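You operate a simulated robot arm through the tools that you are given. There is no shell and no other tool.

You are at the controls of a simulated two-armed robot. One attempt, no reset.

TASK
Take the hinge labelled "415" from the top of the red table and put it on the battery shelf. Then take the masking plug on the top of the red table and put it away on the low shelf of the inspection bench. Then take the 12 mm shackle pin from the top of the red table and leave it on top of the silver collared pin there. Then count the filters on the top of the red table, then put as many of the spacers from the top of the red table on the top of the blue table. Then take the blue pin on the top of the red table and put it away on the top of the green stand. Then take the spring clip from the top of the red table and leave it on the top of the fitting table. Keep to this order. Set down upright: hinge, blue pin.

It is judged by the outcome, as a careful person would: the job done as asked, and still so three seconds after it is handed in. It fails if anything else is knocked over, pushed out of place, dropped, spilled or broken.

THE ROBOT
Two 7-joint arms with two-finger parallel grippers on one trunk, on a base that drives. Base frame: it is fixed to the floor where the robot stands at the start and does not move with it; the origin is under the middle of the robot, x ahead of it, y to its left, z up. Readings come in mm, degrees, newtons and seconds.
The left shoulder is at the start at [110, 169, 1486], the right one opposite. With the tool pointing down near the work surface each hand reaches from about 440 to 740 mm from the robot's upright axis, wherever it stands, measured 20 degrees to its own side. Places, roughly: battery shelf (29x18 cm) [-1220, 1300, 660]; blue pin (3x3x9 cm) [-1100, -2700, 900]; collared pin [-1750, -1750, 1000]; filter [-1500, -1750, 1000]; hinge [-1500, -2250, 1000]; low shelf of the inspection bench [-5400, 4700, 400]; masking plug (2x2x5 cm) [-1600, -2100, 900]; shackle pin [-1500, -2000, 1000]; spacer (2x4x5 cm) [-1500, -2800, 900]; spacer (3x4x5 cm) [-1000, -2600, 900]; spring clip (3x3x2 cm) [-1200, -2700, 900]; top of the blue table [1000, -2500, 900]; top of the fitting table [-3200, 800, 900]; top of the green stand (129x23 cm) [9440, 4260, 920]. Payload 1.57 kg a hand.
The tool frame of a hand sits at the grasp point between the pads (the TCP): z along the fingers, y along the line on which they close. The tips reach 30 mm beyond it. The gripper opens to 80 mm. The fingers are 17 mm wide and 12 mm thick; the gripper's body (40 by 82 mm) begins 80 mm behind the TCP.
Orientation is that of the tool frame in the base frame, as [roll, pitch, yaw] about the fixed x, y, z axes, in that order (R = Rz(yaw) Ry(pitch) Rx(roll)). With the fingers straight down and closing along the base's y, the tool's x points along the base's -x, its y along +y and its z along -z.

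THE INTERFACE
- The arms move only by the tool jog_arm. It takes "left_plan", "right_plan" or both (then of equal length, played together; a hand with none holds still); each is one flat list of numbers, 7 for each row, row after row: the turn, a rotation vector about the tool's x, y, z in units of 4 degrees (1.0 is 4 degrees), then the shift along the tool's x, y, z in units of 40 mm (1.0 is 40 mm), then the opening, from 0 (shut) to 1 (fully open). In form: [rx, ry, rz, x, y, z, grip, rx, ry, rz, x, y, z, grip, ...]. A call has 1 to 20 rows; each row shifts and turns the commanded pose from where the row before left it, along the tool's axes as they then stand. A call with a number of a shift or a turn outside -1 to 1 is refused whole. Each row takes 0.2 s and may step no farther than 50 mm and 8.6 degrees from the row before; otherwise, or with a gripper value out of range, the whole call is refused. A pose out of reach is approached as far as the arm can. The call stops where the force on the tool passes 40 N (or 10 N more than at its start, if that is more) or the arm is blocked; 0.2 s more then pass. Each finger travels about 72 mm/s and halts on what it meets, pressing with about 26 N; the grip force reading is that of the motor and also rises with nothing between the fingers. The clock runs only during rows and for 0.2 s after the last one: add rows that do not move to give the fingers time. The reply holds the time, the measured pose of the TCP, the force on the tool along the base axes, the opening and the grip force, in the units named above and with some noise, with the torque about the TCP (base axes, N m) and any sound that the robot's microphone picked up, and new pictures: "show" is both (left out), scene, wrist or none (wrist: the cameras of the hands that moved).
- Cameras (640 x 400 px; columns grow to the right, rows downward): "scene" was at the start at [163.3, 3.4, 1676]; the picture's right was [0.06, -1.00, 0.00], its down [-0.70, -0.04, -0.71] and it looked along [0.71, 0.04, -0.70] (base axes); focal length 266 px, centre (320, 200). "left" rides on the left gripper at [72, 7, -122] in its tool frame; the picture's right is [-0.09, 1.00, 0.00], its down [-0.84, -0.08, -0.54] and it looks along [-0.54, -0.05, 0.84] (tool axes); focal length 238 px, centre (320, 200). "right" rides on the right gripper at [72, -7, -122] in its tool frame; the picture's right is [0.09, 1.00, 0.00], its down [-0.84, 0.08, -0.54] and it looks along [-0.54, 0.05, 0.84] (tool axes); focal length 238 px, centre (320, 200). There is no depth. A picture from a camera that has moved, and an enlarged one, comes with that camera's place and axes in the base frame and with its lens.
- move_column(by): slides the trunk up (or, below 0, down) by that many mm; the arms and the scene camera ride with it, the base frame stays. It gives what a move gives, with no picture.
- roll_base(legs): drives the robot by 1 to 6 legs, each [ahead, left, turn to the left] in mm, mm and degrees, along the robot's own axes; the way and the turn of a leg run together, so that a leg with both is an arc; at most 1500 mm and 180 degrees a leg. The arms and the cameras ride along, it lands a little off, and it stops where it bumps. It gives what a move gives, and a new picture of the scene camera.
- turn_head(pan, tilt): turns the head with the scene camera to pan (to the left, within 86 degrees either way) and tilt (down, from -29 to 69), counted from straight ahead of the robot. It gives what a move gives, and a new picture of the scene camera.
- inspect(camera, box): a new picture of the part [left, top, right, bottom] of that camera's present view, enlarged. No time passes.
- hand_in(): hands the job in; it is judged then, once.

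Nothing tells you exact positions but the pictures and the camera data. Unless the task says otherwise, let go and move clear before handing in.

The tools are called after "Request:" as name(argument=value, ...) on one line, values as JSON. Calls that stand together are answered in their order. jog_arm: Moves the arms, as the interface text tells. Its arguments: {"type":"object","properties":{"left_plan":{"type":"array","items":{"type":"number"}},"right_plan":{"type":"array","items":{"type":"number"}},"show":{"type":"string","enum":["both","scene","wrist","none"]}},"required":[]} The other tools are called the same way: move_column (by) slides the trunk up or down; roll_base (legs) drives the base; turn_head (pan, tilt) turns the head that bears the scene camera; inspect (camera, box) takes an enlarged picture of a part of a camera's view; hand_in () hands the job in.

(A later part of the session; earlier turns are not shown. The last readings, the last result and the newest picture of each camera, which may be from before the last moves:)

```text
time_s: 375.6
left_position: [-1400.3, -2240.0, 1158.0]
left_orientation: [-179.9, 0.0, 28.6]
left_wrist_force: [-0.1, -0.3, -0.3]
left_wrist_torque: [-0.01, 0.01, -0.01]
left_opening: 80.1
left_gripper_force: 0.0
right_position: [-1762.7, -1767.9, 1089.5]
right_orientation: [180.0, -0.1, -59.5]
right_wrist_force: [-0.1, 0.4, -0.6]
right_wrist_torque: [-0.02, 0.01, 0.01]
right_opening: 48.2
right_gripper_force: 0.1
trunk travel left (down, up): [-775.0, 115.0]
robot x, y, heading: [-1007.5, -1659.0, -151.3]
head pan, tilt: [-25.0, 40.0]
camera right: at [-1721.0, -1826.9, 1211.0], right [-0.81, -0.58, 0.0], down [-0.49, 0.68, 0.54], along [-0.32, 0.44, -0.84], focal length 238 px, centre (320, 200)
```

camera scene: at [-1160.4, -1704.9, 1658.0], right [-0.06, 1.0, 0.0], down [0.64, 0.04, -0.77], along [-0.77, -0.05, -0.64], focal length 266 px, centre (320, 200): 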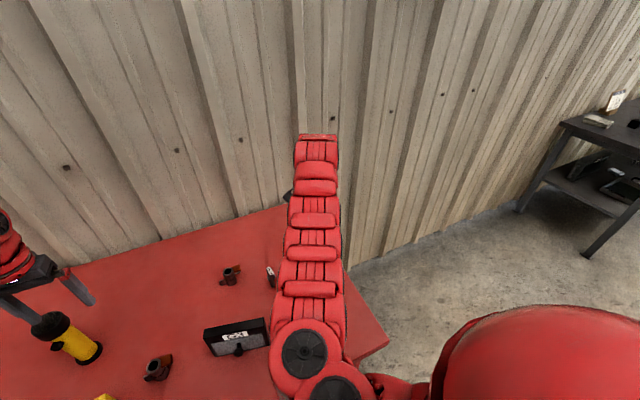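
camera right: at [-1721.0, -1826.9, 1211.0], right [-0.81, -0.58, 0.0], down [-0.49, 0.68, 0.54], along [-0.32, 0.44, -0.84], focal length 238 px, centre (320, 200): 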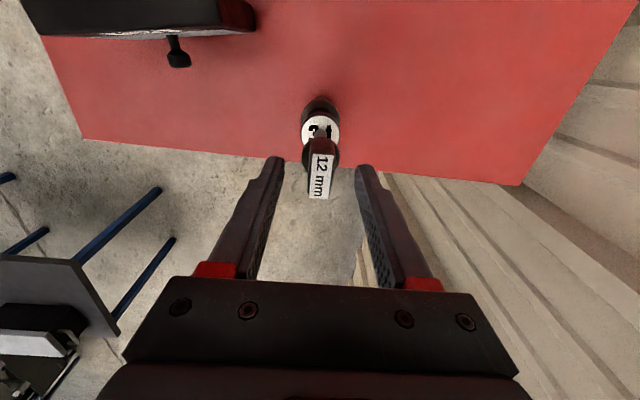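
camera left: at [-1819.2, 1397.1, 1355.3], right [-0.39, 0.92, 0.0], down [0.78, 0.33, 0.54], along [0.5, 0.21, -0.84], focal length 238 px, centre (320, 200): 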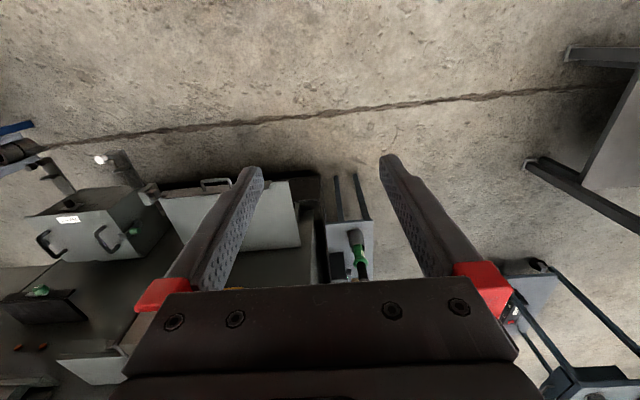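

Request:
jog_arm(right_plan=[0, 0, 0, 0, 0, -0.2, 0.6, 0, 0, 0, 0, 0, -0.4, 0.6, 0, 0, 0, 0, 0, -0.6, 0.6, 0, 0, 0, 0, 0, -0.6, 0.6, 0, 0, 0, 0, 0, -0.2, 0.6, 0, 0, 0, 0, 0, 0, 0.6], show="wrist")

```text
time_s: 377.0
left_position: [-1400.4, -2241.3, 1158.3]
left_orientation: [-180.0, -0.2, 28.5]
left_wrist_force: [0.4, 0.8, -0.4]
left_wrist_torque: [-0.02, -0.02, -0.03]
left_opening: 79.9
left_gripper_force: 0.1
right_position: [-1763.0, -1767.4, 1170.3]
right_orientation: [-179.9, 0.0, -59.5]
right_wrist_force: [0.2, -0.1, 0.0]
right_wrist_torque: [0.01, -0.02, 0.01]
right_opening: 48.2
right_gripper_force: 0.0
trunk travel left (down, up): [-775.0, 115.0]
robot x, y, heading: [-1005.7, -1660.1, -151.6]
head pan, tilt: [-25.0, 40.0]
camera right: at [-1721.8, -1825.8, 1292.4], right [-0.81, -0.58, 0.0], down [-0.49, 0.68, 0.54], along [-0.32, 0.44, -0.84], focal length 238 px, centre (320, 200)
```

right: 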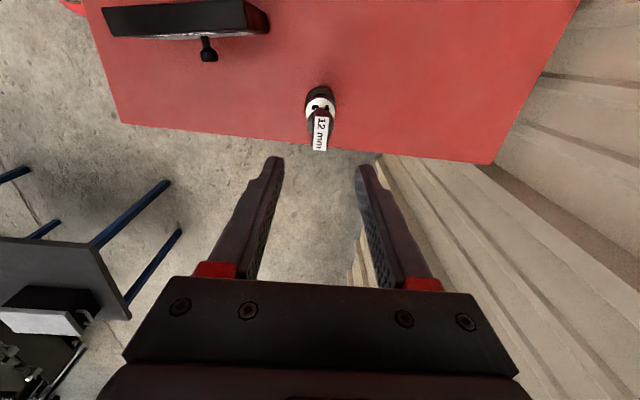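

Request:
inspect(camera="right", box=[60, 0, 300, 80])

Request:
roll_base(legs=[[-350, 0, 0]])

Request:
turn_head(pan=0, tilt=40)

```text
2.67 times, centred on (180, 40) of right
camera zoom: at [-1721.8, -1825.8, 1292.4], right [-0.81, -0.58, 0.0], down [-0.49, 0.68, 0.54], along [-0.32, 0.44, -0.84], focal length 636 px, centre (693, 627)
```

zoom: 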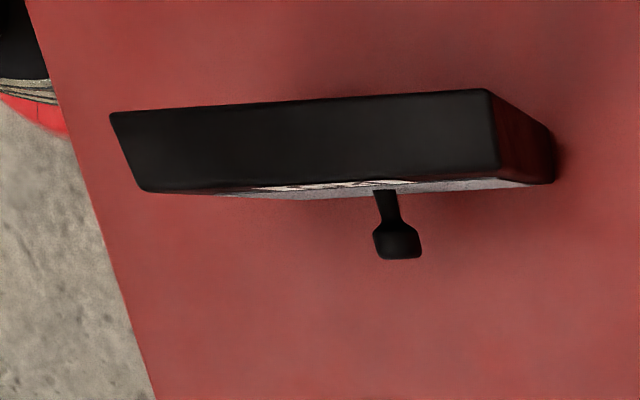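

```text
time_s: 379.3
left_position: [-1091.7, -2077.6, 1158.5]
left_orientation: [-180.0, -0.2, 29.0]
left_wrist_force: [-1.1, -0.7, 0.8]
left_wrist_torque: [0.03, -0.05, 0.03]
left_opening: 80.0
left_gripper_force: 0.0
right_position: [-1457.9, -1605.9, 1170.2]
right_orientation: [-180.0, -0.1, -59.0]
right_wrist_force: [0.6, -0.3, 0.5]
right_wrist_torque: [-0.01, 0.0, 0.01]
right_opening: 47.8
right_gripper_force: 0.0
trunk travel left (down, up): [-775.0, 115.0]
robot x, y, heading: [-700.1, -1491.5, -151.0]
head pan, tilt: [-25.0, 40.0]
camera scene: at [-857.1, -1540.5, 1657.7], right [-0.07, 1.0, 0.0], down [0.64, 0.04, -0.77], along [-0.76, -0.05, -0.64], focal length 266 px, centre (320, 200)
```

scene: 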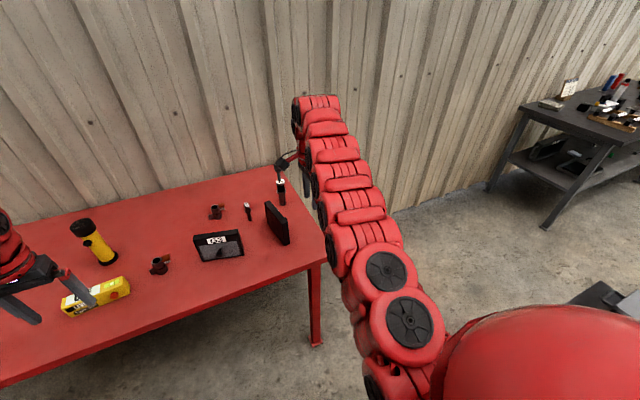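

```text
time_s: 380.2
left_position: [-1092.2, -2077.8, 1158.3]
left_orientation: [-179.9, -0.1, 29.0]
left_wrist_force: [-0.8, -0.3, 0.5]
left_wrist_torque: [0.01, 0.01, 0.01]
left_opening: 80.0
left_gripper_force: 0.0
right_position: [-1458.2, -1606.0, 1169.7]
right_orientation: [180.0, -0.1, -59.0]
right_wrist_force: [-0.4, 0.6, 0.2]
right_wrist_torque: [0.01, -0.04, 0.01]
right_opening: 48.1
right_gripper_force: 0.1
trunk travel left (down, up): [-775.0, 115.0]
robot x, y, heading: [-702.9, -1491.2, -151.6]
head pan, tilt: [0.0, 40.0]
camera scene: at [-846.2, -1575.4, 1657.8], right [-0.48, 0.88, 0.0], down [0.56, 0.31, -0.77], along [-0.67, -0.37, -0.64], focal length 266 px, centre (320, 200)
```

scene: 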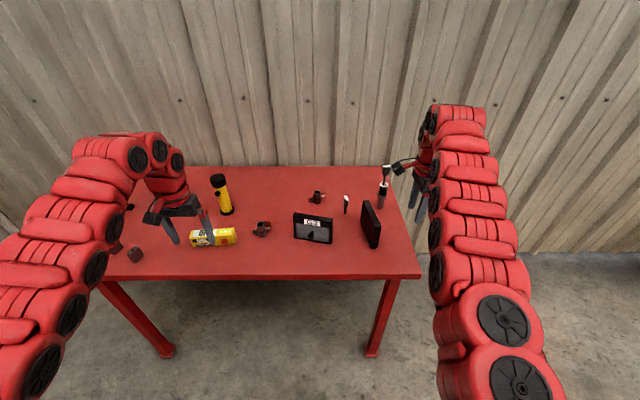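

The shackle pin stands on top of the collared pin. I count two filters on the red table (G3 and the other panel with a knob), so two spacers go to the blue table. I'll move left so the left hand comes over the nearer spacers.

Request:
roll_base(legs=[[0, 463, 0], [188, 0, 0]])

Request:
jog_arm(left_plan=[0, 0, 0, 0, 0, 0, 1], show="wrist")

```text
time_s: 384.0
left_position: [-1024.4, -2567.3, 1159.5]
left_orientation: [180.0, -0.2, 29.7]
left_wrist_force: [-0.8, 0.2, -0.4]
left_wrist_torque: [-0.01, -0.02, -0.02]
left_opening: 79.9
left_gripper_force: 0.1
right_position: [-1396.3, -2097.7, 1170.7]
right_orientation: [-180.0, -0.1, -58.6]
right_wrist_force: [0.3, -0.3, -0.5]
right_wrist_torque: [-0.03, 0.02, -0.03]
right_opening: 48.2
right_gripper_force: 0.1
trunk travel left (down, up): [-775.0, 115.0]
robot x, y, heading: [-647.6, -1980.1, -150.9]
head pan, tilt: [0.0, 40.0]
camera scene: at [-784.8, -2061.6, 1658.1], right [-0.49, 0.87, 0.0], down [0.56, 0.32, -0.77], along [-0.67, -0.38, -0.64], focal length 266 px, centre (320, 200)
```

scene: 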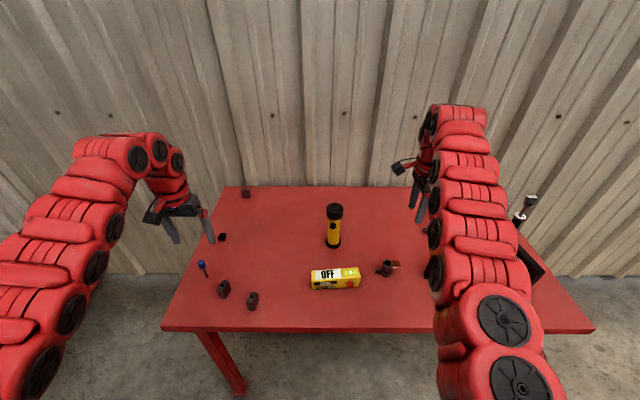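

```text
time_s: 384.4
left_position: [-1026.1, -2566.4, 1158.9]
left_orientation: [179.9, 0.0, 29.6]
left_wrist_force: [0.0, 0.7, -0.4]
left_wrist_torque: [0.0, 0.02, 0.03]
left_opening: 80.0
left_gripper_force: 0.1
right_position: [-1396.9, -2097.6, 1171.4]
right_orientation: [180.0, 0.0, -58.5]
right_wrist_force: [0.1, -0.2, 0.6]
right_wrist_torque: [0.02, 0.03, 0.03]
right_opening: 48.0
right_gripper_force: 0.0
trunk travel left (down, up): [-775.0, 115.0]
robot x, y, heading: [-645.3, -1981.3, -150.2]
head pan, tilt: [0.0, 40.0]
camera left: at [-959.7, -2537.7, 1281.5], right [0.41, -0.91, 0.0], down [-0.77, -0.35, 0.54], along [-0.49, -0.22, -0.84], focal length 238 px, centre (320, 200)
```

left: 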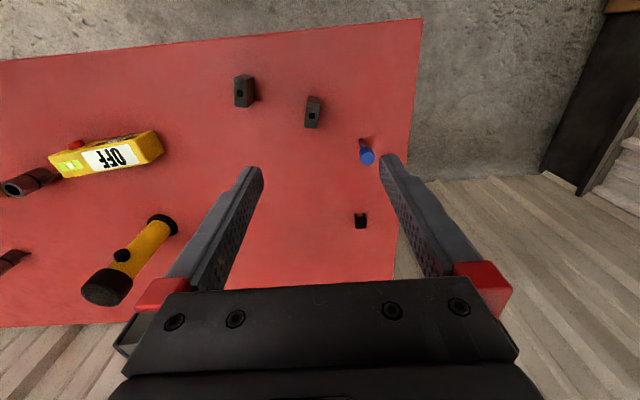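

Request:
inspect(camera="left", box=[210, 50, 350, 150])

```text
4.00 times, centred on (280, 100) of left
camera zoom: at [-959.7, -2537.7, 1281.5], right [0.41, -0.91, 0.0], down [-0.77, -0.35, 0.54], along [-0.49, -0.22, -0.84], focal length 953 px, centre (480, 600)
```

zoom: 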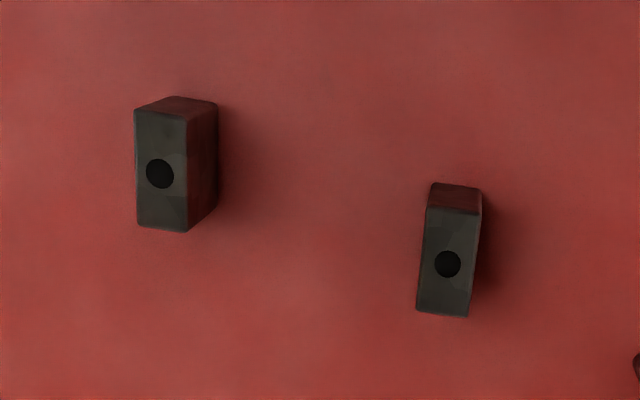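

Request:
jog_arm(left_plan=[0, 0, 0, -0.38, -0.3, 0.5, 0.8, 0, 0, 0.84, 0, 0, 0.8, 0.6, 0, 0, 0.84, 0, 0, 0.9, 0.6, 0, 0, 0.84, 0, 0, 0.9, 0.6, 0, 0, 0.84, 0, 0, 0.6, 0.6, 0, 0, 0, 0, 0, 0, 0.6], show="wrist")

```text
time_s: 385.8
left_position: [-1045.2, -2565.6, 1012.9]
left_orientation: [-180.0, -0.1, 16.1]
left_wrist_force: [0.7, -0.7, 1.1]
left_wrist_torque: [0.0, 0.0, 0.01]
left_opening: 48.0
left_gripper_force: 0.0
right_position: [-1396.5, -2099.5, 1170.7]
right_orientation: [-179.9, -0.2, -58.5]
right_wrist_force: [-1.0, 0.5, 0.5]
right_wrist_torque: [0.0, 0.02, 0.01]
right_opening: 47.9
right_gripper_force: 0.1
trunk travel left (down, up): [-775.0, 115.0]
robot x, y, heading: [-646.8, -1982.6, -150.5]
head pan, tilt: [0.0, 40.0]
camera left: at [-973.9, -2553.1, 1134.1], right [0.19, -0.98, 0.0], down [-0.83, -0.16, 0.54], along [-0.53, -0.1, -0.84], focal length 238 px, centre (320, 200)
```

left: 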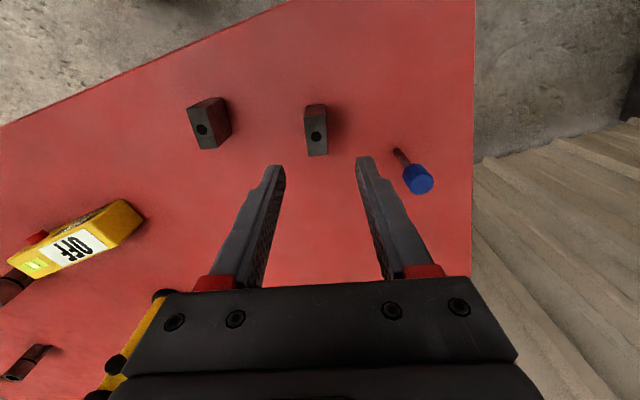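

Request:
jog_arm(left_plan=[0, 0, 0, 0, -0.065, 0.6, 0.6, 0, 0, 0, 0, 0, 0.9, 0.6, 0, 0, 0, 0, 0, 0.7, 0.6, 0, 0, 0, 0, 0, 0, 0.6], show="wrist")

```text
time_s: 386.8
left_position: [-1045.0, -2563.7, 923.6]
left_orientation: [-180.0, 0.0, 16.2]
left_wrist_force: [-0.1, 1.2, -0.1]
left_wrist_torque: [-0.02, 0.01, 0.02]
left_opening: 48.2
left_gripper_force: 0.0
right_position: [-1397.8, -2098.1, 1168.9]
right_orientation: [179.9, -0.1, -58.5]
right_wrist_force: [0.5, -0.5, -0.9]
right_wrist_torque: [-0.02, 0.02, -0.01]
right_opening: 48.0
right_gripper_force: 0.1
trunk travel left (down, up): [-775.0, 115.0]
robot x, y, heading: [-644.2, -1980.9, -150.3]
head pan, tilt: [0.0, 40.0]
camera left: at [-974.3, -2551.3, 1045.8], right [0.19, -0.98, 0.0], down [-0.83, -0.16, 0.54], along [-0.53, -0.1, -0.84], focal length 238 px, centre (320, 200)
```

left: 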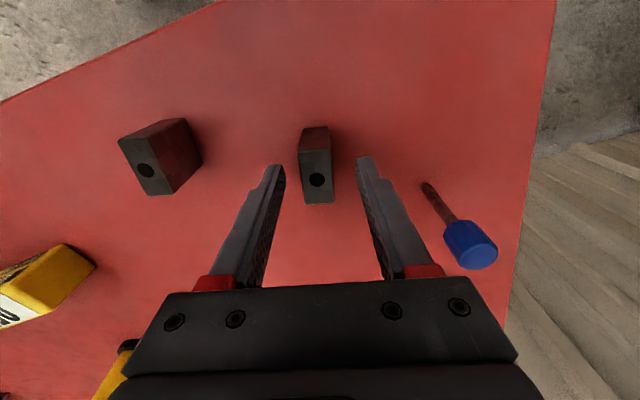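

Request:
jog_arm(left_plan=[0, 0, 0, 0, 0, 0.5, 0.6, 0, 0, 0, 0, 0, 0.25, 0.6, 0, 0, 0, 0, 0, 0, 0.4, 0, 0, 0, 0, 0, 0, 0.2, 0, 0, 0, 0, 0, 0, 0, 0, 0, 0, 0, 0, 0, 0, 0, 0, 0, 0, 0, 0, 0, 0, 0, 0, 0, 0, 0, 0], show="wrist")

```text
time_s: 388.6
left_position: [-1045.9, -2560.1, 893.4]
left_orientation: [-179.9, -0.1, 16.2]
left_wrist_force: [0.3, 1.0, -0.2]
left_wrist_torque: [0.01, 0.0, 0.01]
left_opening: 20.8
left_gripper_force: 26.0
right_position: [-1397.2, -2099.8, 1169.2]
right_orientation: [-180.0, -0.1, -58.4]
right_wrist_force: [-0.8, 0.0, 0.4]
right_wrist_torque: [0.04, 0.03, -0.01]
right_opening: 48.2
right_gripper_force: 0.0
trunk travel left (down, up): [-775.0, 115.0]
robot x, y, heading: [-645.2, -1981.8, -150.6]
head pan, tilt: [0.0, 40.0]
camera left: at [-975.9, -2549.2, 1015.4], right [0.19, -0.98, 0.0], down [-0.83, -0.16, 0.54], along [-0.53, -0.1, -0.84], focal length 238 px, centre (320, 200)
```

left: 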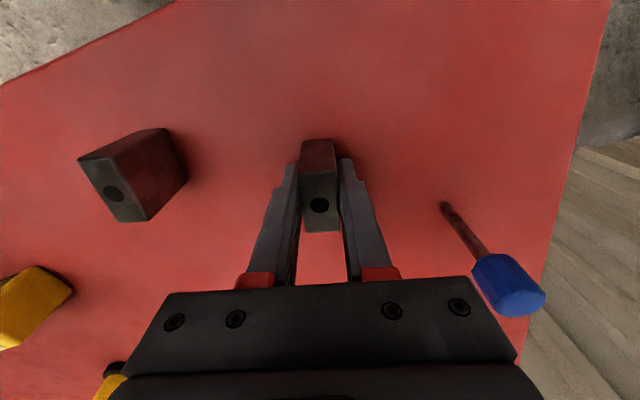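

Request:
jog_arm(left_plan=[0, 0, 0, 0, 0, -0.04, 0, 0, 0, 0, 0, 0, -0.08, 0, 0, 0, 0, 0, 0, -0.12, 0, 0, 0, 0, 0, 0, -0.16, 0, 0, 0, 0, 0, 0, -0.22, 0, 0, 0, 0, 0, 0, -0.28, 0, 0, 0, 0, 0, 0, -0.3, 0, 0, 0, 0, 0, 0, -0.3, 0, 0, 0, 0, 0, 0, -0.3, 0, 0, 0, 0, 0, 0, -0.3, 0, 0, 0, 0, 0, 0, -0.3, 0, 0, 0, 0, 0, 0, -0.3, 0, 0, 0, 0, 0, 0, -0.3, 0, 0, 0, 0, 0, 0, -0.3, 0, 0, 0, 0, 0, 0, -0.3, 0, 0, 0, 0, 0, 0, -0.3, 0, 0, 0, 0, 0, 0, -0.2, 0, 0, 0, 0, 0, 0, -0.1, 0, 0, 0, 0, 0, 0, 0, 0], show="both")

```text
time_s: 392.6
left_position: [-1047.4, -2560.9, 1059.9]
left_orientation: [-179.9, -0.2, 16.2]
left_wrist_force: [0.4, 0.3, -1.9]
left_wrist_torque: [0.02, -0.02, 0.01]
left_opening: 20.6
left_gripper_force: 26.0
right_position: [-1397.8, -2099.2, 1169.0]
right_orientation: [-179.9, -0.1, -58.5]
right_wrist_force: [-1.2, -0.2, 0.6]
right_wrist_torque: [-0.03, 0.01, 0.01]
right_opening: 47.8
right_gripper_force: 0.1
trunk travel left (down, up): [-775.0, 115.0]
robot x, y, heading: [-646.9, -1982.0, -150.8]
head pan, tilt: [0.0, 40.0]
camera scene: at [-786.6, -2063.1, 1657.8], right [-0.49, 0.87, 0.0], down [0.56, 0.32, -0.77], along [-0.67, -0.38, -0.64], focal length 266 px, centre (320, 200)
camera left: at [-975.4, -2548.4, 1182.2], right [0.19, -0.98, 0.0], down [-0.83, -0.16, 0.54], along [-0.53, -0.1, -0.84], focal length 238 px, centre (320, 200)
```

scene: 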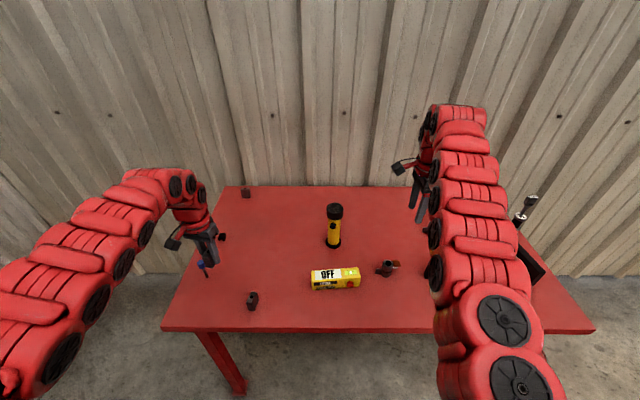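
left: 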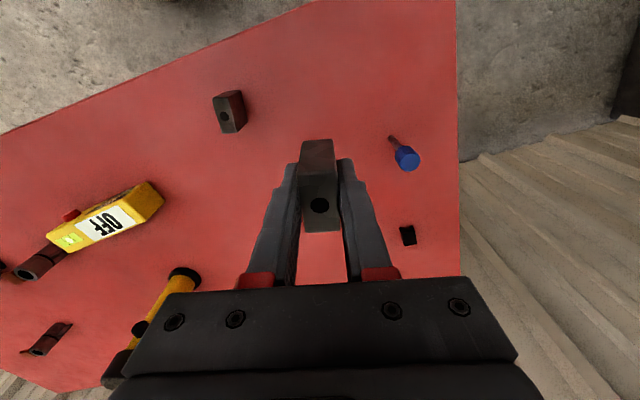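

Spacer A is in the left hand. Now I shift left so the right hand can take the second spacer.

Request:
roll_base(legs=[[-50, 467, 0]])

Request:
jog_arm(right_plan=[0, 0, 0.82, 0, -0.5, 0.3, 1, 0, 0, 0.82, 0, -0.5, 0.6, 1, 0, 0, 0.82, 0, -0.3, 0.6, 1, 0, 0, 0.82, 0, 0, 0.6, 1, 0, 0, 0.82, 0, 0, 0.4, 1, 0, 0, 0, 0, 0, 0, 1], show="both")

```text
time_s: 395.4
left_position: [-775.0, -2936.7, 1060.7]
left_orientation: [-179.9, -0.1, 16.3]
left_wrist_force: [-0.1, -0.2, -2.2]
left_wrist_torque: [-0.04, -0.02, 0.01]
left_opening: 20.9
left_gripper_force: 25.9
right_position: [-1128.2, -2476.2, 1170.2]
right_orientation: [179.9, -0.1, -58.3]
right_wrist_force: [-0.1, -0.4, 0.2]
right_wrist_torque: [0.01, 0.01, -0.02]
right_opening: 48.0
right_gripper_force: 0.0
trunk travel left (down, up): [-775.0, 115.0]
robot x, y, heading: [-370.9, -2354.6, -150.6]
head pan, tilt: [0.0, 40.0]
camera scene: at [-516.4, -2437.9, 1657.8], right [-0.49, 0.87, 0.0], down [0.56, 0.32, -0.77], along [-0.67, -0.38, -0.64], focal length 266 px, centre (320, 200)
```

scene: 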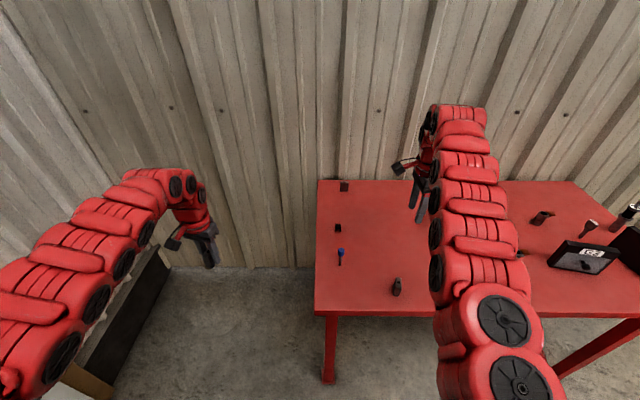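

```text
time_s: 396.8
left_position: [-773.6, -2937.5, 1060.2]
left_orientation: [-179.9, -0.1, 16.2]
left_wrist_force: [-0.4, 0.1, -3.1]
left_wrist_torque: [0.01, 0.03, 0.0]
left_opening: 21.0
left_gripper_force: 26.0
right_position: [-1081.3, -2452.0, 1070.5]
right_orientation: [-179.9, 0.1, -74.8]
right_wrist_force: [0.0, 0.5, -0.6]
right_wrist_torque: [0.01, -0.01, -0.02]
right_opening: 79.9
right_gripper_force: 0.0
trunk travel left (down, up): [-775.0, 115.0]
robot x, y, heading: [-374.5, -2356.9, -150.2]
head pan, tilt: [0.0, 40.0]
camera scene: at [-515.6, -2438.8, 1657.8], right [-0.49, 0.87, 0.0], down [0.56, 0.32, -0.77], along [-0.67, -0.38, -0.64], focal length 266 px, centre (320, 200)
camera right: at [-1057.9, -2520.0, 1192.7], right [-0.94, -0.35, 0.0], down [-0.3, 0.79, 0.54], along [-0.19, 0.51, -0.84], focal length 238 px, centre (320, 200)
```

scene: 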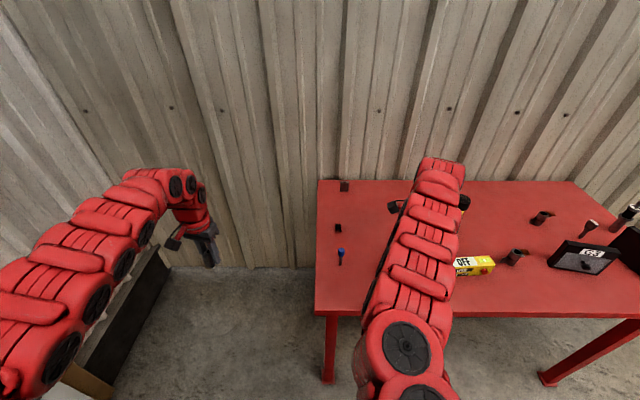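
right: 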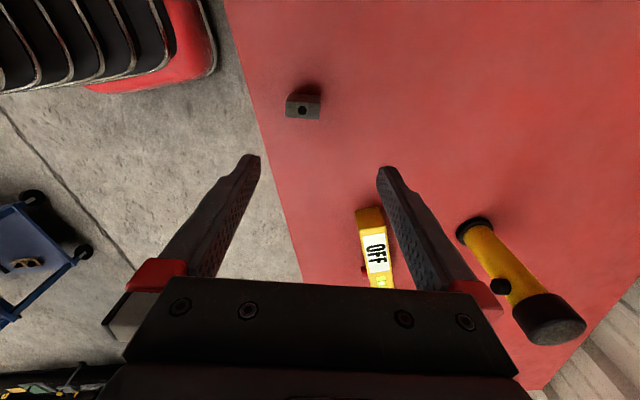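

Request:
jog_arm(right_plan=[0, 0, 0, 0.23, -0.51, 0.3, 1, 0, 0, 0, 0, 0, 0.8, 1, 0, 0, 0, 0, 0, 0.8, 1, 0, 0, 0, 0, 0, 0.8, 1, 0, 0, 0, 0, 0, 0.6, 1, 0, 0, 0, 0, 0, 0, 1], show="wrist")

```text
time_s: 398.2
left_position: [-773.8, -2937.1, 1060.1]
left_orientation: [-180.0, -0.1, 16.4]
left_wrist_force: [-0.1, -0.4, -2.1]
left_wrist_torque: [0.02, 0.03, 0.01]
left_opening: 20.7
left_gripper_force: 26.3
right_position: [-1059.5, -2456.2, 939.1]
right_orientation: [179.9, 0.0, -74.8]
right_wrist_force: [1.0, 0.5, -0.5]
right_wrist_torque: [-0.02, -0.05, -0.02]
right_opening: 80.1
right_gripper_force: 0.0
trunk travel left (down, up): [-775.0, 115.0]
robot x, y, heading: [-374.9, -2355.1, -150.4]
head pan, tilt: [0.0, 40.0]
camera right: at [-1034.0, -2523.3, 1061.6], right [-0.94, -0.35, 0.0], down [-0.29, 0.79, 0.54], along [-0.19, 0.51, -0.84], focal length 238 px, centre (320, 200)
```

right: 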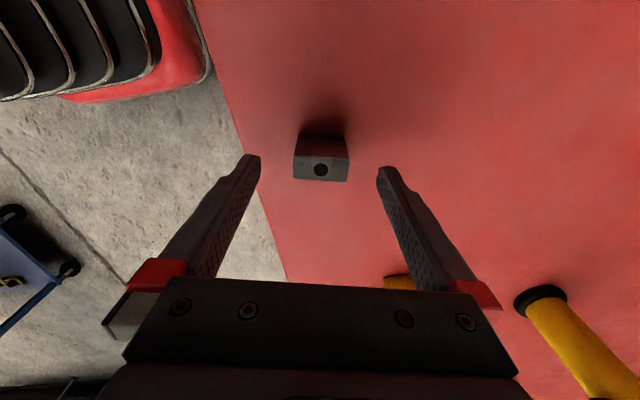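

Request:
jog_arm(right_plan=[0, 0, 0, 0, 0, 0.6, 1, 0, 0, 0, 0, 0, 0.53, 1, 0, 0, 0, 0, 0, 0, 0.8, 0, 0, 0, 0, 0, 0, 0.6, 0, 0, 0, 0, 0, 0, 0.3, 0, 0, 0, 0, 0, 0, 0, 0, 0, 0, 0, 0, 0, 0, 0, 0, 0, 0, 0, 0, 0, 0, 0, 0, 0, 0, 0, 0], show="wrist")

```text
time_s: 400.2
left_position: [-774.4, -2937.3, 1059.8]
left_orientation: [-179.9, 0.0, 16.3]
left_wrist_force: [0.0, 0.0, -2.7]
left_wrist_torque: [-0.02, 0.0, 0.02]
left_opening: 20.8
left_gripper_force: 25.9
right_position: [-1059.2, -2456.4, 893.6]
right_orientation: [-180.0, 0.1, -74.7]
right_wrist_force: [1.0, -0.1, 0.0]
right_wrist_torque: [-0.05, -0.01, 0.01]
right_opening: 39.8
right_gripper_force: 26.0
trunk travel left (down, up): [-775.0, 115.0]
robot x, y, heading: [-377.4, -2354.4, -150.1]
head pan, tilt: [0.0, 40.0]
camera right: at [-1034.8, -2524.9, 1015.7], right [-0.94, -0.35, 0.0], down [-0.3, 0.79, 0.54], along [-0.19, 0.51, -0.84], focal length 238 px, centre (320, 200)
```

right: 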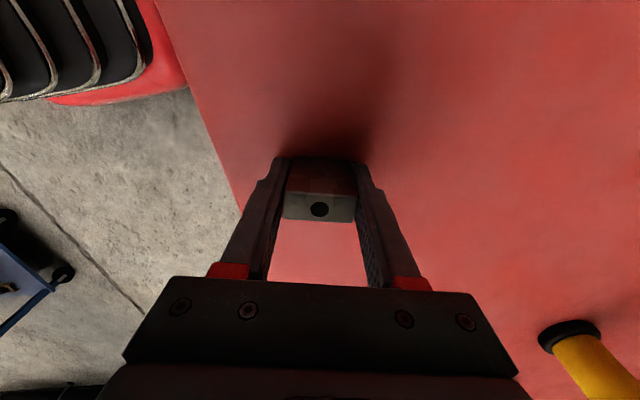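

Second spacer gripped at 39.8 mm. Lifting it slowly.

Request:
jog_arm(right_plan=[0, 0, 0, 0, 0, -0.04, 0, 0, 0, 0, 0, 0, -0.08, 0, 0, 0, 0, 0, 0, -0.12, 0, 0, 0, 0, 0, 0, -0.16, 0, 0, 0, 0, 0, 0, -0.22, 0, 0, 0, 0, 0, 0, -0.28, 0, 0, 0, 0, 0, 0, -0.3, 0, 0, 0, 0, 0, 0, -0.3, 0, 0, 0, 0, 0, 0, -0.3, 0, 0, 0, 0, 0, 0, -0.3, 0, 0, 0, 0, 0, 0, -0.3, 0, 0, 0, 0, 0, 0, -0.3, 0, 0, 0, 0, 0, 0, -0.3, 0, 0, 0, 0, 0, 0, -0.3, 0, 0, 0, 0, 0, 0, -0.3, 0, 0, 0, 0, 0, 0, -0.3, 0, 0, 0, 0, 0, 0, -0.2, 0, 0, 0, 0, 0, 0, -0.1, 0, 0, 0, 0, 0, 0, 0, 0], show="wrist")

```text
time_s: 404.2
left_position: [-774.5, -2937.5, 1060.2]
left_orientation: [-179.9, -0.2, 16.3]
left_wrist_force: [0.2, 0.5, -2.7]
left_wrist_torque: [0.01, -0.01, 0.0]
left_opening: 20.9
left_gripper_force: 26.1
right_position: [-1060.5, -2454.2, 1060.4]
right_orientation: [-179.9, 0.1, -74.7]
right_wrist_force: [-0.1, 0.0, -3.5]
right_wrist_torque: [-0.01, 0.01, 0.0]
right_opening: 39.7
right_gripper_force: 25.9
trunk travel left (down, up): [-775.0, 115.0]
robot x, y, heading: [-370.1, -2355.8, -150.5]
head pan, tilt: [0.0, 40.0]
camera right: at [-1035.5, -2522.2, 1182.3], right [-0.94, -0.35, 0.0], down [-0.3, 0.79, 0.54], along [-0.19, 0.51, -0.84], focal length 238 px, centre (320, 200)
```

right: 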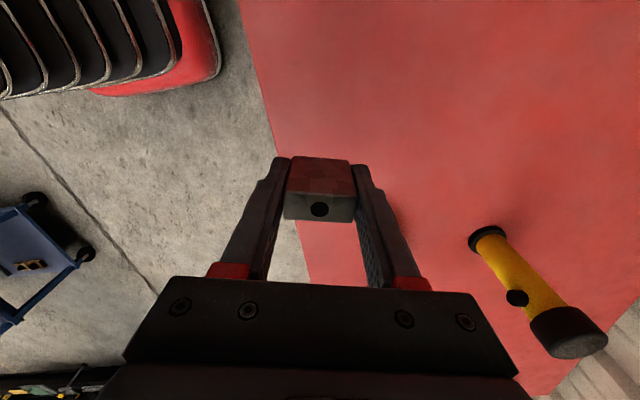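

Both spacers are held. The blue table lies to my left with its long side facing north-west; I'll turn to face it and slide over to it.

Request:
roll_base(legs=[[0, 0, 88.8]])

Request:
turn_head(pan=30, tilt=35)

```text
time_s: 408.3
left_position: [180.2, -2794.7, 1059.6]
left_orientation: [-180.0, -0.3, 102.4]
left_wrist_force: [-0.1, 0.4, -3.5]
left_wrist_torque: [-0.02, 0.0, 0.02]
left_opening: 20.9
left_gripper_force: 25.8
right_position: [-322.1, -3046.1, 1059.2]
right_orientation: [-179.9, -0.1, 11.3]
right_wrist_force: [0.3, -0.4, -2.8]
right_wrist_torque: [-0.02, -0.02, -0.03]
right_opening: 40.0
right_gripper_force: 26.5
trunk travel left (down, up): [-775.0, 115.0]
robot x, y, heading: [-372.8, -2353.5, -64.1]
head pan, tilt: [0.0, 40.0]
camera scene: at [-299.9, -2506.0, 1657.7], right [-0.9, -0.43, 0.0], down [-0.28, 0.58, -0.77], along [0.33, -0.69, -0.64], focal length 266 px, centre (320, 200)
```

scene: 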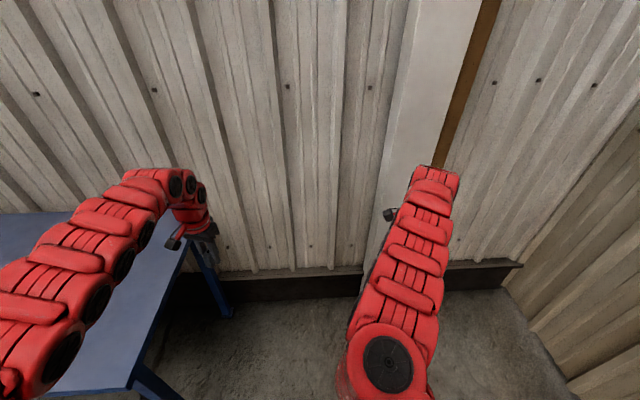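

```text
time_s: 409.2
left_position: [180.6, -2794.6, 1060.1]
left_orientation: [-180.0, -0.2, 102.5]
left_wrist_force: [0.2, -0.4, -3.4]
left_wrist_torque: [-0.01, -0.01, 0.0]
left_opening: 21.1
left_gripper_force: 25.7
right_position: [-321.2, -3047.8, 1059.3]
right_orientation: [-179.9, -0.1, 11.3]
right_wrist_force: [0.3, 0.3, -3.5]
right_wrist_torque: [-0.02, -0.04, 0.01]
right_opening: 39.7
right_gripper_force: 25.6
trunk travel left (down, up): [-775.0, 115.0]
robot x, y, heading: [-371.5, -2354.2, -64.1]
head pan, tilt: [30.0, 35.0]
camera scene: at [-264.1, -2479.2, 1665.3], right [-0.56, -0.83, 0.0], down [-0.47, 0.32, -0.82], along [0.68, -0.46, -0.57], focal length 266 px, centre (320, 200)
```

scene: 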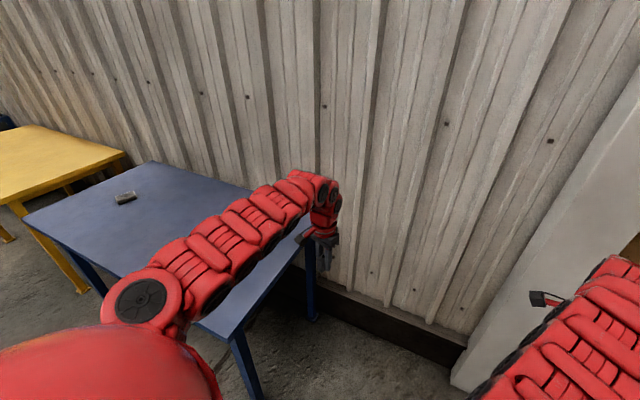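

Request:
roll_base(legs=[[0, 0, 2.2], [-82, 917, 0]])

Request:
turn_head(pan=0, tilt=45)

```text
time_s: 414.4
left_position: [964.7, -2287.4, 1062.2]
left_orientation: [-179.9, -0.2, 103.5]
left_wrist_force: [0.0, -0.2, -2.8]
left_wrist_torque: [0.01, -0.01, -0.01]
left_opening: 20.7
left_gripper_force: 25.7
right_position: [469.9, -2549.7, 1059.2]
right_orientation: [-179.8, 0.0, 12.5]
right_wrist_force: [-0.8, 0.6, -3.7]
right_wrist_torque: [-0.02, -0.01, 0.01]
right_opening: 39.7
right_gripper_force: 25.8
trunk travel left (down, up): [-775.0, 115.0]
robot x, y, heading: [403.0, -1860.6, -63.1]
head pan, tilt: [30.0, 35.0]
camera scene: at [514.9, -1981.6, 1665.3], right [-0.55, -0.84, 0.0], down [-0.48, 0.31, -0.82], along [0.69, -0.45, -0.57], focal length 266 px, centre (320, 200)
```

scene: 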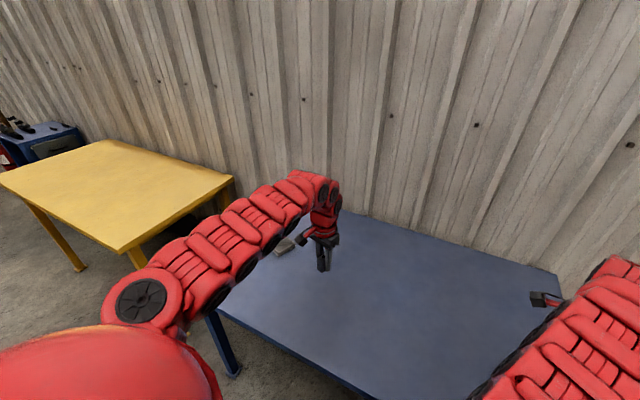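

```text
time_s: 415.4
left_position: [964.7, -2287.9, 1059.4]
left_orientation: [-179.9, -0.2, 103.4]
left_wrist_force: [-0.5, 0.5, -1.7]
left_wrist_torque: [0.01, 0.01, -0.03]
left_opening: 20.7
left_gripper_force: 25.9
right_position: [469.3, -2549.9, 1060.4]
right_orientation: [-179.9, -0.1, 12.5]
right_wrist_force: [-0.2, -0.1, -3.3]
right_wrist_torque: [0.0, 0.01, 0.0]
right_opening: 39.8
right_gripper_force: 26.0
trunk travel left (down, up): [-775.0, 115.0]
robot x, y, heading: [401.3, -1860.4, -62.9]
head pan, tilt: [0.0, 45.0]
camera scene: at [478.0, -2005.9, 1650.5], right [-0.89, -0.45, 0.0], down [-0.32, 0.63, -0.71], along [0.32, -0.63, -0.71], focal length 266 px, centre (320, 200)
```

scene: 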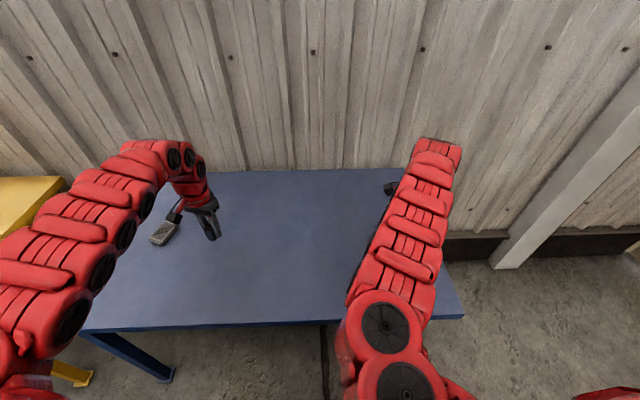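

Request:
inspect(camera="left", box=[0, 0, 640, 400])

Request:
inspect(camera="right", box=[0, 0, 640, 400])

```text
1.00 times, centred on (320, 200) of left (not enlarged: the box is as wide or as high as the picture)
camera zoom: at [954.8, -2218.1, 1182.0], right [0.99, 0.14, 0.0], down [0.12, -0.83, 0.54], along [0.08, -0.53, -0.84], focal length 238 px, centre (320, 200)
```

zoom: 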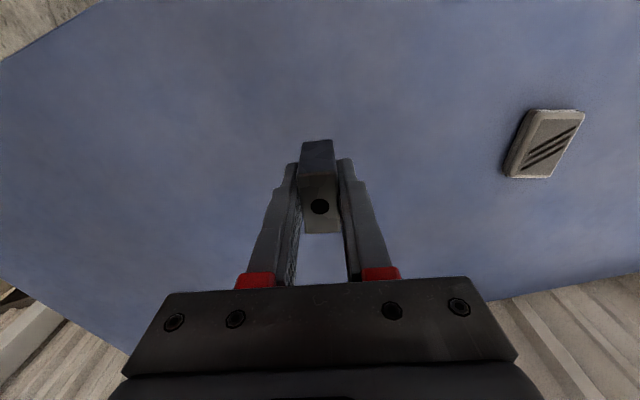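

```text
1.00 times, centred on (320, 200) of right (not enlarged: the box is as wide or as high as the picture)
camera zoom: at [536.7, -2528.5, 1182.1], right [0.3, -0.95, 0.0], down [-0.8, -0.26, 0.54], along [-0.52, -0.16, -0.84], focal length 238 px, centre (320, 200)
```

zoom: 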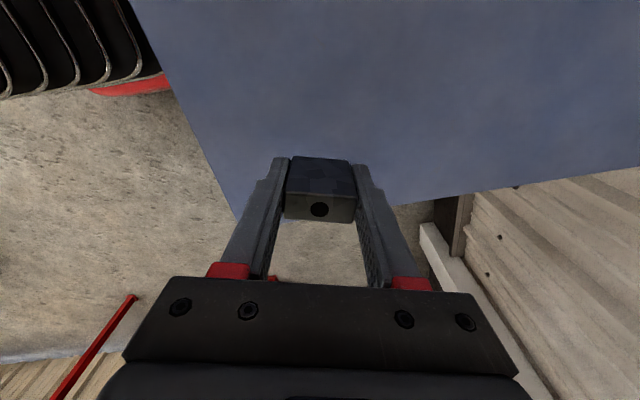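

Request:
move_column(by=-155)

Request:
jog_arm(left_plan=[0, 0, 0, 0, 0, 0.1, 0, 0, 0, 0, 0, 0, 0, 0], right_plan=[0, 0, 0, 0, 0, 0.1, 0, 0, 0, 0, 0, 0, 0, 0], show="wrist")

```text
time_s: 417.2
left_position: [965.0, -2287.9, 905.1]
left_orientation: [-180.0, -0.2, 103.5]
left_wrist_force: [-0.5, 0.0, -2.5]
left_wrist_torque: [0.02, -0.01, -0.02]
left_opening: 20.7
left_gripper_force: 26.2
right_position: [468.8, -2550.5, 905.6]
right_orientation: [-179.9, -0.1, 12.4]
right_wrist_force: [0.1, 0.6, -3.0]
right_wrist_torque: [0.0, 0.01, 0.0]
right_opening: 39.5
right_gripper_force: 26.0
trunk travel left (down, up): [-620.0, 270.0]
robot x, y, heading: [405.2, -1864.3, -63.3]
head pan, tilt: [0.0, 45.0]
```

```text
time_s: 417.8
left_position: [963.9, -2287.3, 902.2]
left_orientation: [-179.9, 0.0, 103.5]
left_wrist_force: [1.1, -0.8, -3.3]
left_wrist_torque: [-0.03, -0.01, 0.0]
left_opening: 20.8
left_gripper_force: 26.2
right_position: [469.6, -2548.1, 901.6]
right_orientation: [-180.0, -0.1, 12.5]
right_wrist_force: [0.2, 0.1, -3.8]
right_wrist_torque: [0.01, 0.0, 0.01]
right_opening: 39.9
right_gripper_force: 26.2
trunk travel left (down, up): [-620.0, 270.0]
robot x, y, heading: [402.3, -1859.4, -63.0]
head pan, tilt: [0.0, 45.0]
camera right: at [537.1, -2528.2, 1023.5], right [0.3, -0.95, 0.0], down [-0.8, -0.26, 0.54], along [-0.52, -0.16, -0.84], focal length 238 px, centre (320, 200)
camera left: at [954.7, -2218.1, 1023.0], right [0.99, 0.14, 0.0], down [0.12, -0.83, 0.54], along [0.08, -0.53, -0.84], focal length 238 px, centre (320, 200)
```

right: 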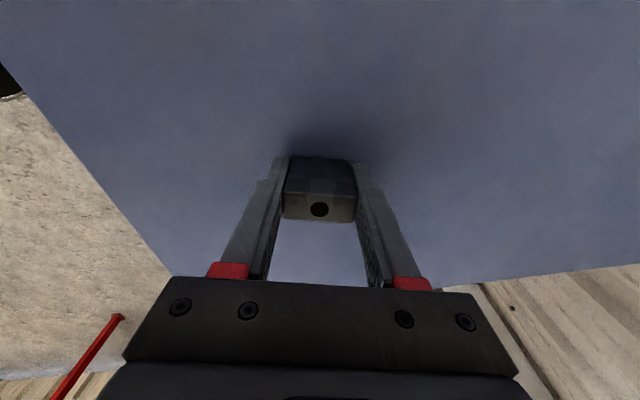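
left: 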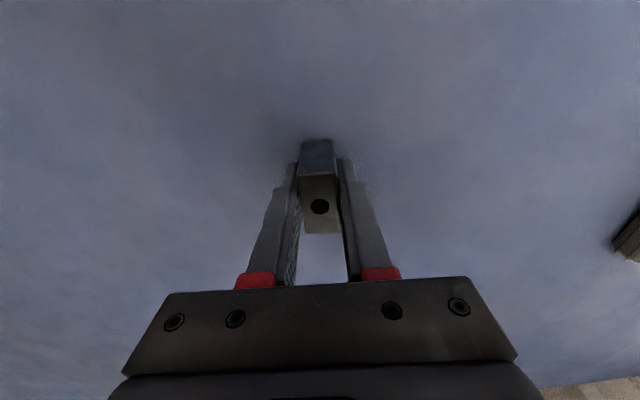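

Request:
jog_arm(left_plan=[0, 0, 0, 0, 0, 0.1, 0, 0, 0, 0, 0, 0, 0, 0], right_plan=[0, 0, 0, 0, 0, 0.1, 0, 0, 0, 0, 0, 0, 0, 0], show="none")

Request:
jog_arm(left_plan=[0, 0, 0, 0, 0, 0.06, 0, 0, 0, 0, 0, 0, 0, 0], right_plan=[0, 0, 0, 0, 0, 0.06, 0, 0, 0, 0, 0, 0, 0, 0], show="none")

Request:
jog_arm(left_plan=[0, 0, 0, 0, 0, 0.06, 0, 0, 0, 0, 0, 0, 0, 0], right_plan=[0, 0, 0, 0, 0, 0.06, 0, 0, 0, 0, 0, 0, 0, 0], show="none")

```text
time_s: 418.4
left_position: [964.4, -2288.3, 897.2]
left_orientation: [-179.9, -0.1, 103.5]
left_wrist_force: [-0.2, -0.2, -2.4]
left_wrist_torque: [-0.01, -0.04, 0.0]
left_opening: 20.8
left_gripper_force: 26.4
right_position: [469.2, -2548.9, 898.6]
right_orientation: [-179.9, -0.1, 12.6]
right_wrist_force: [-0.2, 0.6, -2.4]
right_wrist_torque: [-0.01, -0.03, -0.01]
right_opening: 39.8
right_gripper_force: 26.2
trunk travel left (down, up): [-620.0, 270.0]
robot x, y, heading: [404.2, -1856.2, -63.3]
head pan, tilt: [0.0, 45.0]
```

```text
time_s: 419.0
left_position: [965.9, -2287.1, 894.9]
left_orientation: [-179.9, 0.0, 103.5]
left_wrist_force: [0.3, 0.0, -3.3]
left_wrist_torque: [0.01, 0.0, 0.01]
left_opening: 20.7
left_gripper_force: 26.0
right_position: [468.1, -2549.7, 895.5]
right_orientation: [-179.9, -0.1, 12.5]
right_wrist_force: [-0.3, -0.9, -3.0]
right_wrist_torque: [-0.03, -0.02, 0.01]
right_opening: 39.8
right_gripper_force: 25.8
trunk travel left (down, up): [-620.0, 270.0]
robot x, y, heading: [403.0, -1857.2, -63.4]
head pan, tilt: [0.0, 45.0]
```

```text
time_s: 419.6
left_position: [966.2, -2288.3, 893.0]
left_orientation: [-179.9, 0.1, 103.5]
left_wrist_force: [3.9, -2.7, 15.6]
left_wrist_torque: [0.25, -0.04, -0.04]
left_opening: 20.8
left_gripper_force: 26.1
right_position: [468.6, -2549.7, 893.4]
right_orientation: [-180.0, -0.1, 12.5]
right_wrist_force: [0.7, -0.7, -3.9]
right_wrist_torque: [0.01, 0.0, 0.0]
right_opening: 39.9
right_gripper_force: 26.2
trunk travel left (down, up): [-620.0, 270.0]
robot x, y, heading: [405.3, -1862.4, -62.9]
head pan, tilt: [0.0, 45.0]
```

Request:
jog_arm(left_plan=[0, 0, 0, 0, 0, -0.03, 0, 0, 0, 0, 0, 0, 0, 0], right_plan=[0, 0, 0, 0, 0, 0.05, 0, 0, 0, 0, 0, 0, 0, 0], show="none")

```text
time_s: 420.2
left_position: [964.7, -2286.0, 893.0]
left_orientation: [-179.7, 0.0, 103.5]
left_wrist_force: [-0.5, 0.2, -2.7]
left_wrist_torque: [0.03, 0.01, 0.02]
left_opening: 20.7
left_gripper_force: 25.9
right_position: [466.8, -2549.9, 893.9]
right_orientation: [179.8, -0.1, 12.5]
right_wrist_force: [-1.7, -3.8, 21.3]
right_wrist_torque: [0.28, 0.15, 0.03]
right_opening: 39.7
right_gripper_force: 26.1
trunk travel left (down, up): [-620.0, 270.0]
robot x, y, heading: [404.7, -1860.4, -63.2]
head pan, tilt: [0.0, 45.0]
```

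Request:
jog_arm(left_plan=[0, 0, 0, 0, 0, 0.02, 0, 0, 0, 0, 0, 0, 0, 0.28, 0, 0, 0, 0, 0, 0, 0.35, 0, 0, 0, 0, 0, 0, 0.5, 0, 0, 0, 0, 0, 0, 0.7, 0, 0, 0, 0, 0, 0, 0.7], right_plan=[0, 0, 0, 0, 0, -0.035, 0, 0, 0, 0, 0, 0, 0, 0.52, 0, 0, 0, 0, 0, 0, 0.6, 0, 0, 0, 0, 0, 0, 0.8, 0, 0, 0, 0, 0, 0, 1, 0, 0, 0, 0, 0, 0, 1], show="wrist")

```text
time_s: 421.6
left_position: [964.6, -2286.8, 892.7]
left_orientation: [-179.9, 0.0, 103.5]
left_wrist_force: [-0.4, -0.6, -0.3]
left_wrist_torque: [0.01, -0.04, 0.01]
left_opening: 56.0
left_gripper_force: 0.1
right_position: [468.0, -2550.2, 891.3]
right_orientation: [-179.9, -0.1, 12.5]
right_wrist_force: [-1.1, 0.5, 0.1]
right_wrist_torque: [-0.03, -0.03, 0.0]
right_opening: 80.1
right_gripper_force: 0.2
trunk travel left (down, up): [-620.0, 270.0]
robot x, y, heading: [401.7, -1860.6, -63.0]
head pan, tilt: [0.0, 45.0]
camera right: at [535.6, -2528.5, 1014.6], right [0.3, -0.95, 0.0], down [-0.8, -0.26, 0.54], along [-0.52, -0.16, -0.84], focal length 238 px, centre (320, 200)
camera left: at [954.7, -2217.1, 1014.5], right [0.99, 0.14, 0.0], down [0.12, -0.83, 0.54], along [0.08, -0.53, -0.84], focal length 238 px, centre (320, 200)
```

right: 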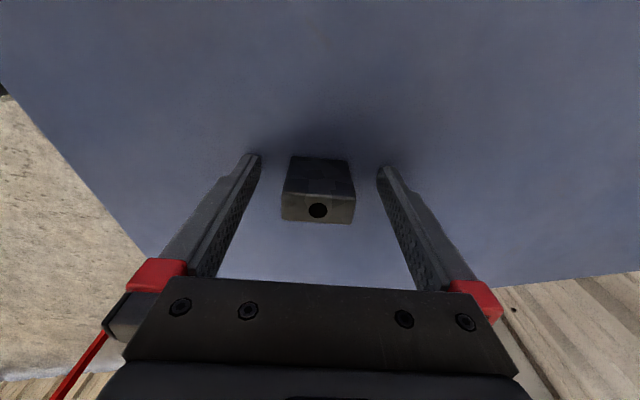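
left: 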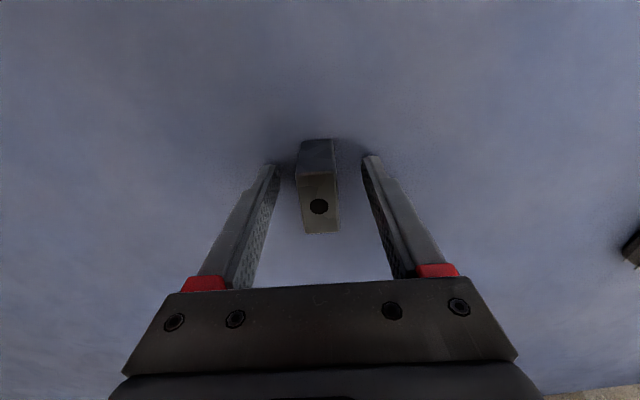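

Both spacers stand on the blue table. I'll raise the hands and go back for the blue pin.

Request:
move_column(by=250)

Request:
roll_base(legs=[[-150, 0, 0], [0, 0, -87.5]])

Request:
turn_head(pan=60, tilt=35)

```text
time_s: 424.2
left_position: [964.1, -2286.5, 1141.6]
left_orientation: [-180.0, 0.0, 103.4]
left_wrist_force: [-0.8, -0.3, 0.1]
left_wrist_torque: [-0.01, -0.03, 0.01]
left_opening: 55.5
left_gripper_force: 0.1
right_position: [467.4, -2549.5, 1141.4]
right_orientation: [179.9, -0.1, 12.5]
right_wrist_force: [-0.3, -0.4, 0.4]
right_wrist_torque: [-0.02, -0.01, -0.04]
right_opening: 80.1
right_gripper_force: 0.0
trunk travel left (down, up): [-870.0, 20.0]
robot x, y, heading: [405.6, -1856.3, -62.8]
head pan, tilt: [0.0, 45.0]
```

```text
time_s: 429.2
left_position: [-58.5, -2312.2, 1143.2]
left_orientation: [-179.9, -0.1, 16.9]
left_wrist_force: [0.1, -0.6, -0.3]
left_wrist_torque: [-0.01, 0.01, 0.0]
left_opening: 56.0
left_gripper_force: 0.1
right_position: [-349.0, -1832.5, 1143.5]
right_orientation: [179.9, 0.0, -74.1]
right_wrist_force: [-0.2, -0.2, 1.2]
right_wrist_torque: [-0.01, 0.01, 0.01]
right_opening: 80.1
right_gripper_force: 0.1
trunk travel left (down, up): [-870.0, 20.0]
robot x, y, heading: [334.7, -1724.7, -149.5]
head pan, tilt: [0.0, 45.0]
camera scene: at [197.7, -1809.7, 1745.6], right [-0.5, 0.86, 0.0], down [0.61, 0.36, -0.71], along [-0.61, -0.36, -0.71], focal length 266 px, centre (320, 200)
```

scene: 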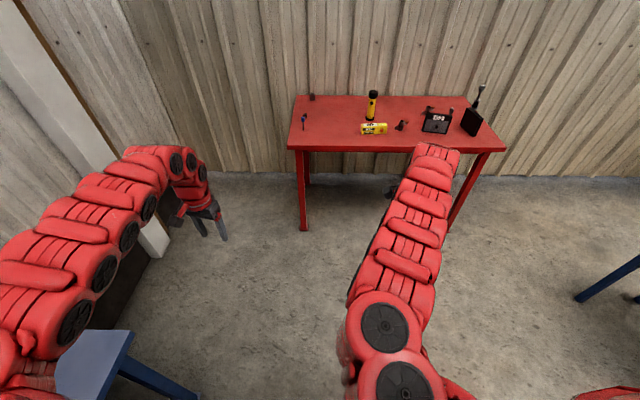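

```text
time_s: 430.5
left_position: [-58.1, -2312.8, 1142.7]
left_orientation: [-179.9, -0.1, 16.9]
left_wrist_force: [1.1, 0.0, -0.3]
left_wrist_torque: [0.0, 0.02, -0.02]
left_opening: 55.9
left_gripper_force: 0.1
right_position: [-348.9, -1830.6, 1142.1]
right_orientation: [180.0, -0.1, -74.0]
right_wrist_force: [-0.1, -1.0, 0.0]
right_wrist_torque: [0.0, -0.02, 0.02]
right_opening: 80.0
right_gripper_force: 0.0
trunk travel left (down, up): [-870.0, 20.0]
robot x, y, heading: [335.9, -1728.8, -149.9]
head pan, tilt: [60.0, 35.0]
camera scene: at [268.1, -1856.6, 1760.4], right [-1.0, 0.0, 0.0], down [0.0, 0.57, -0.82], along [0.0, -0.82, -0.57], focal length 266 px, centre (320, 200)
```

scene: 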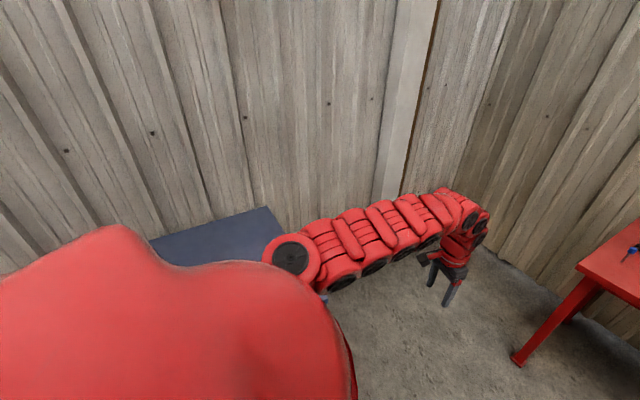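

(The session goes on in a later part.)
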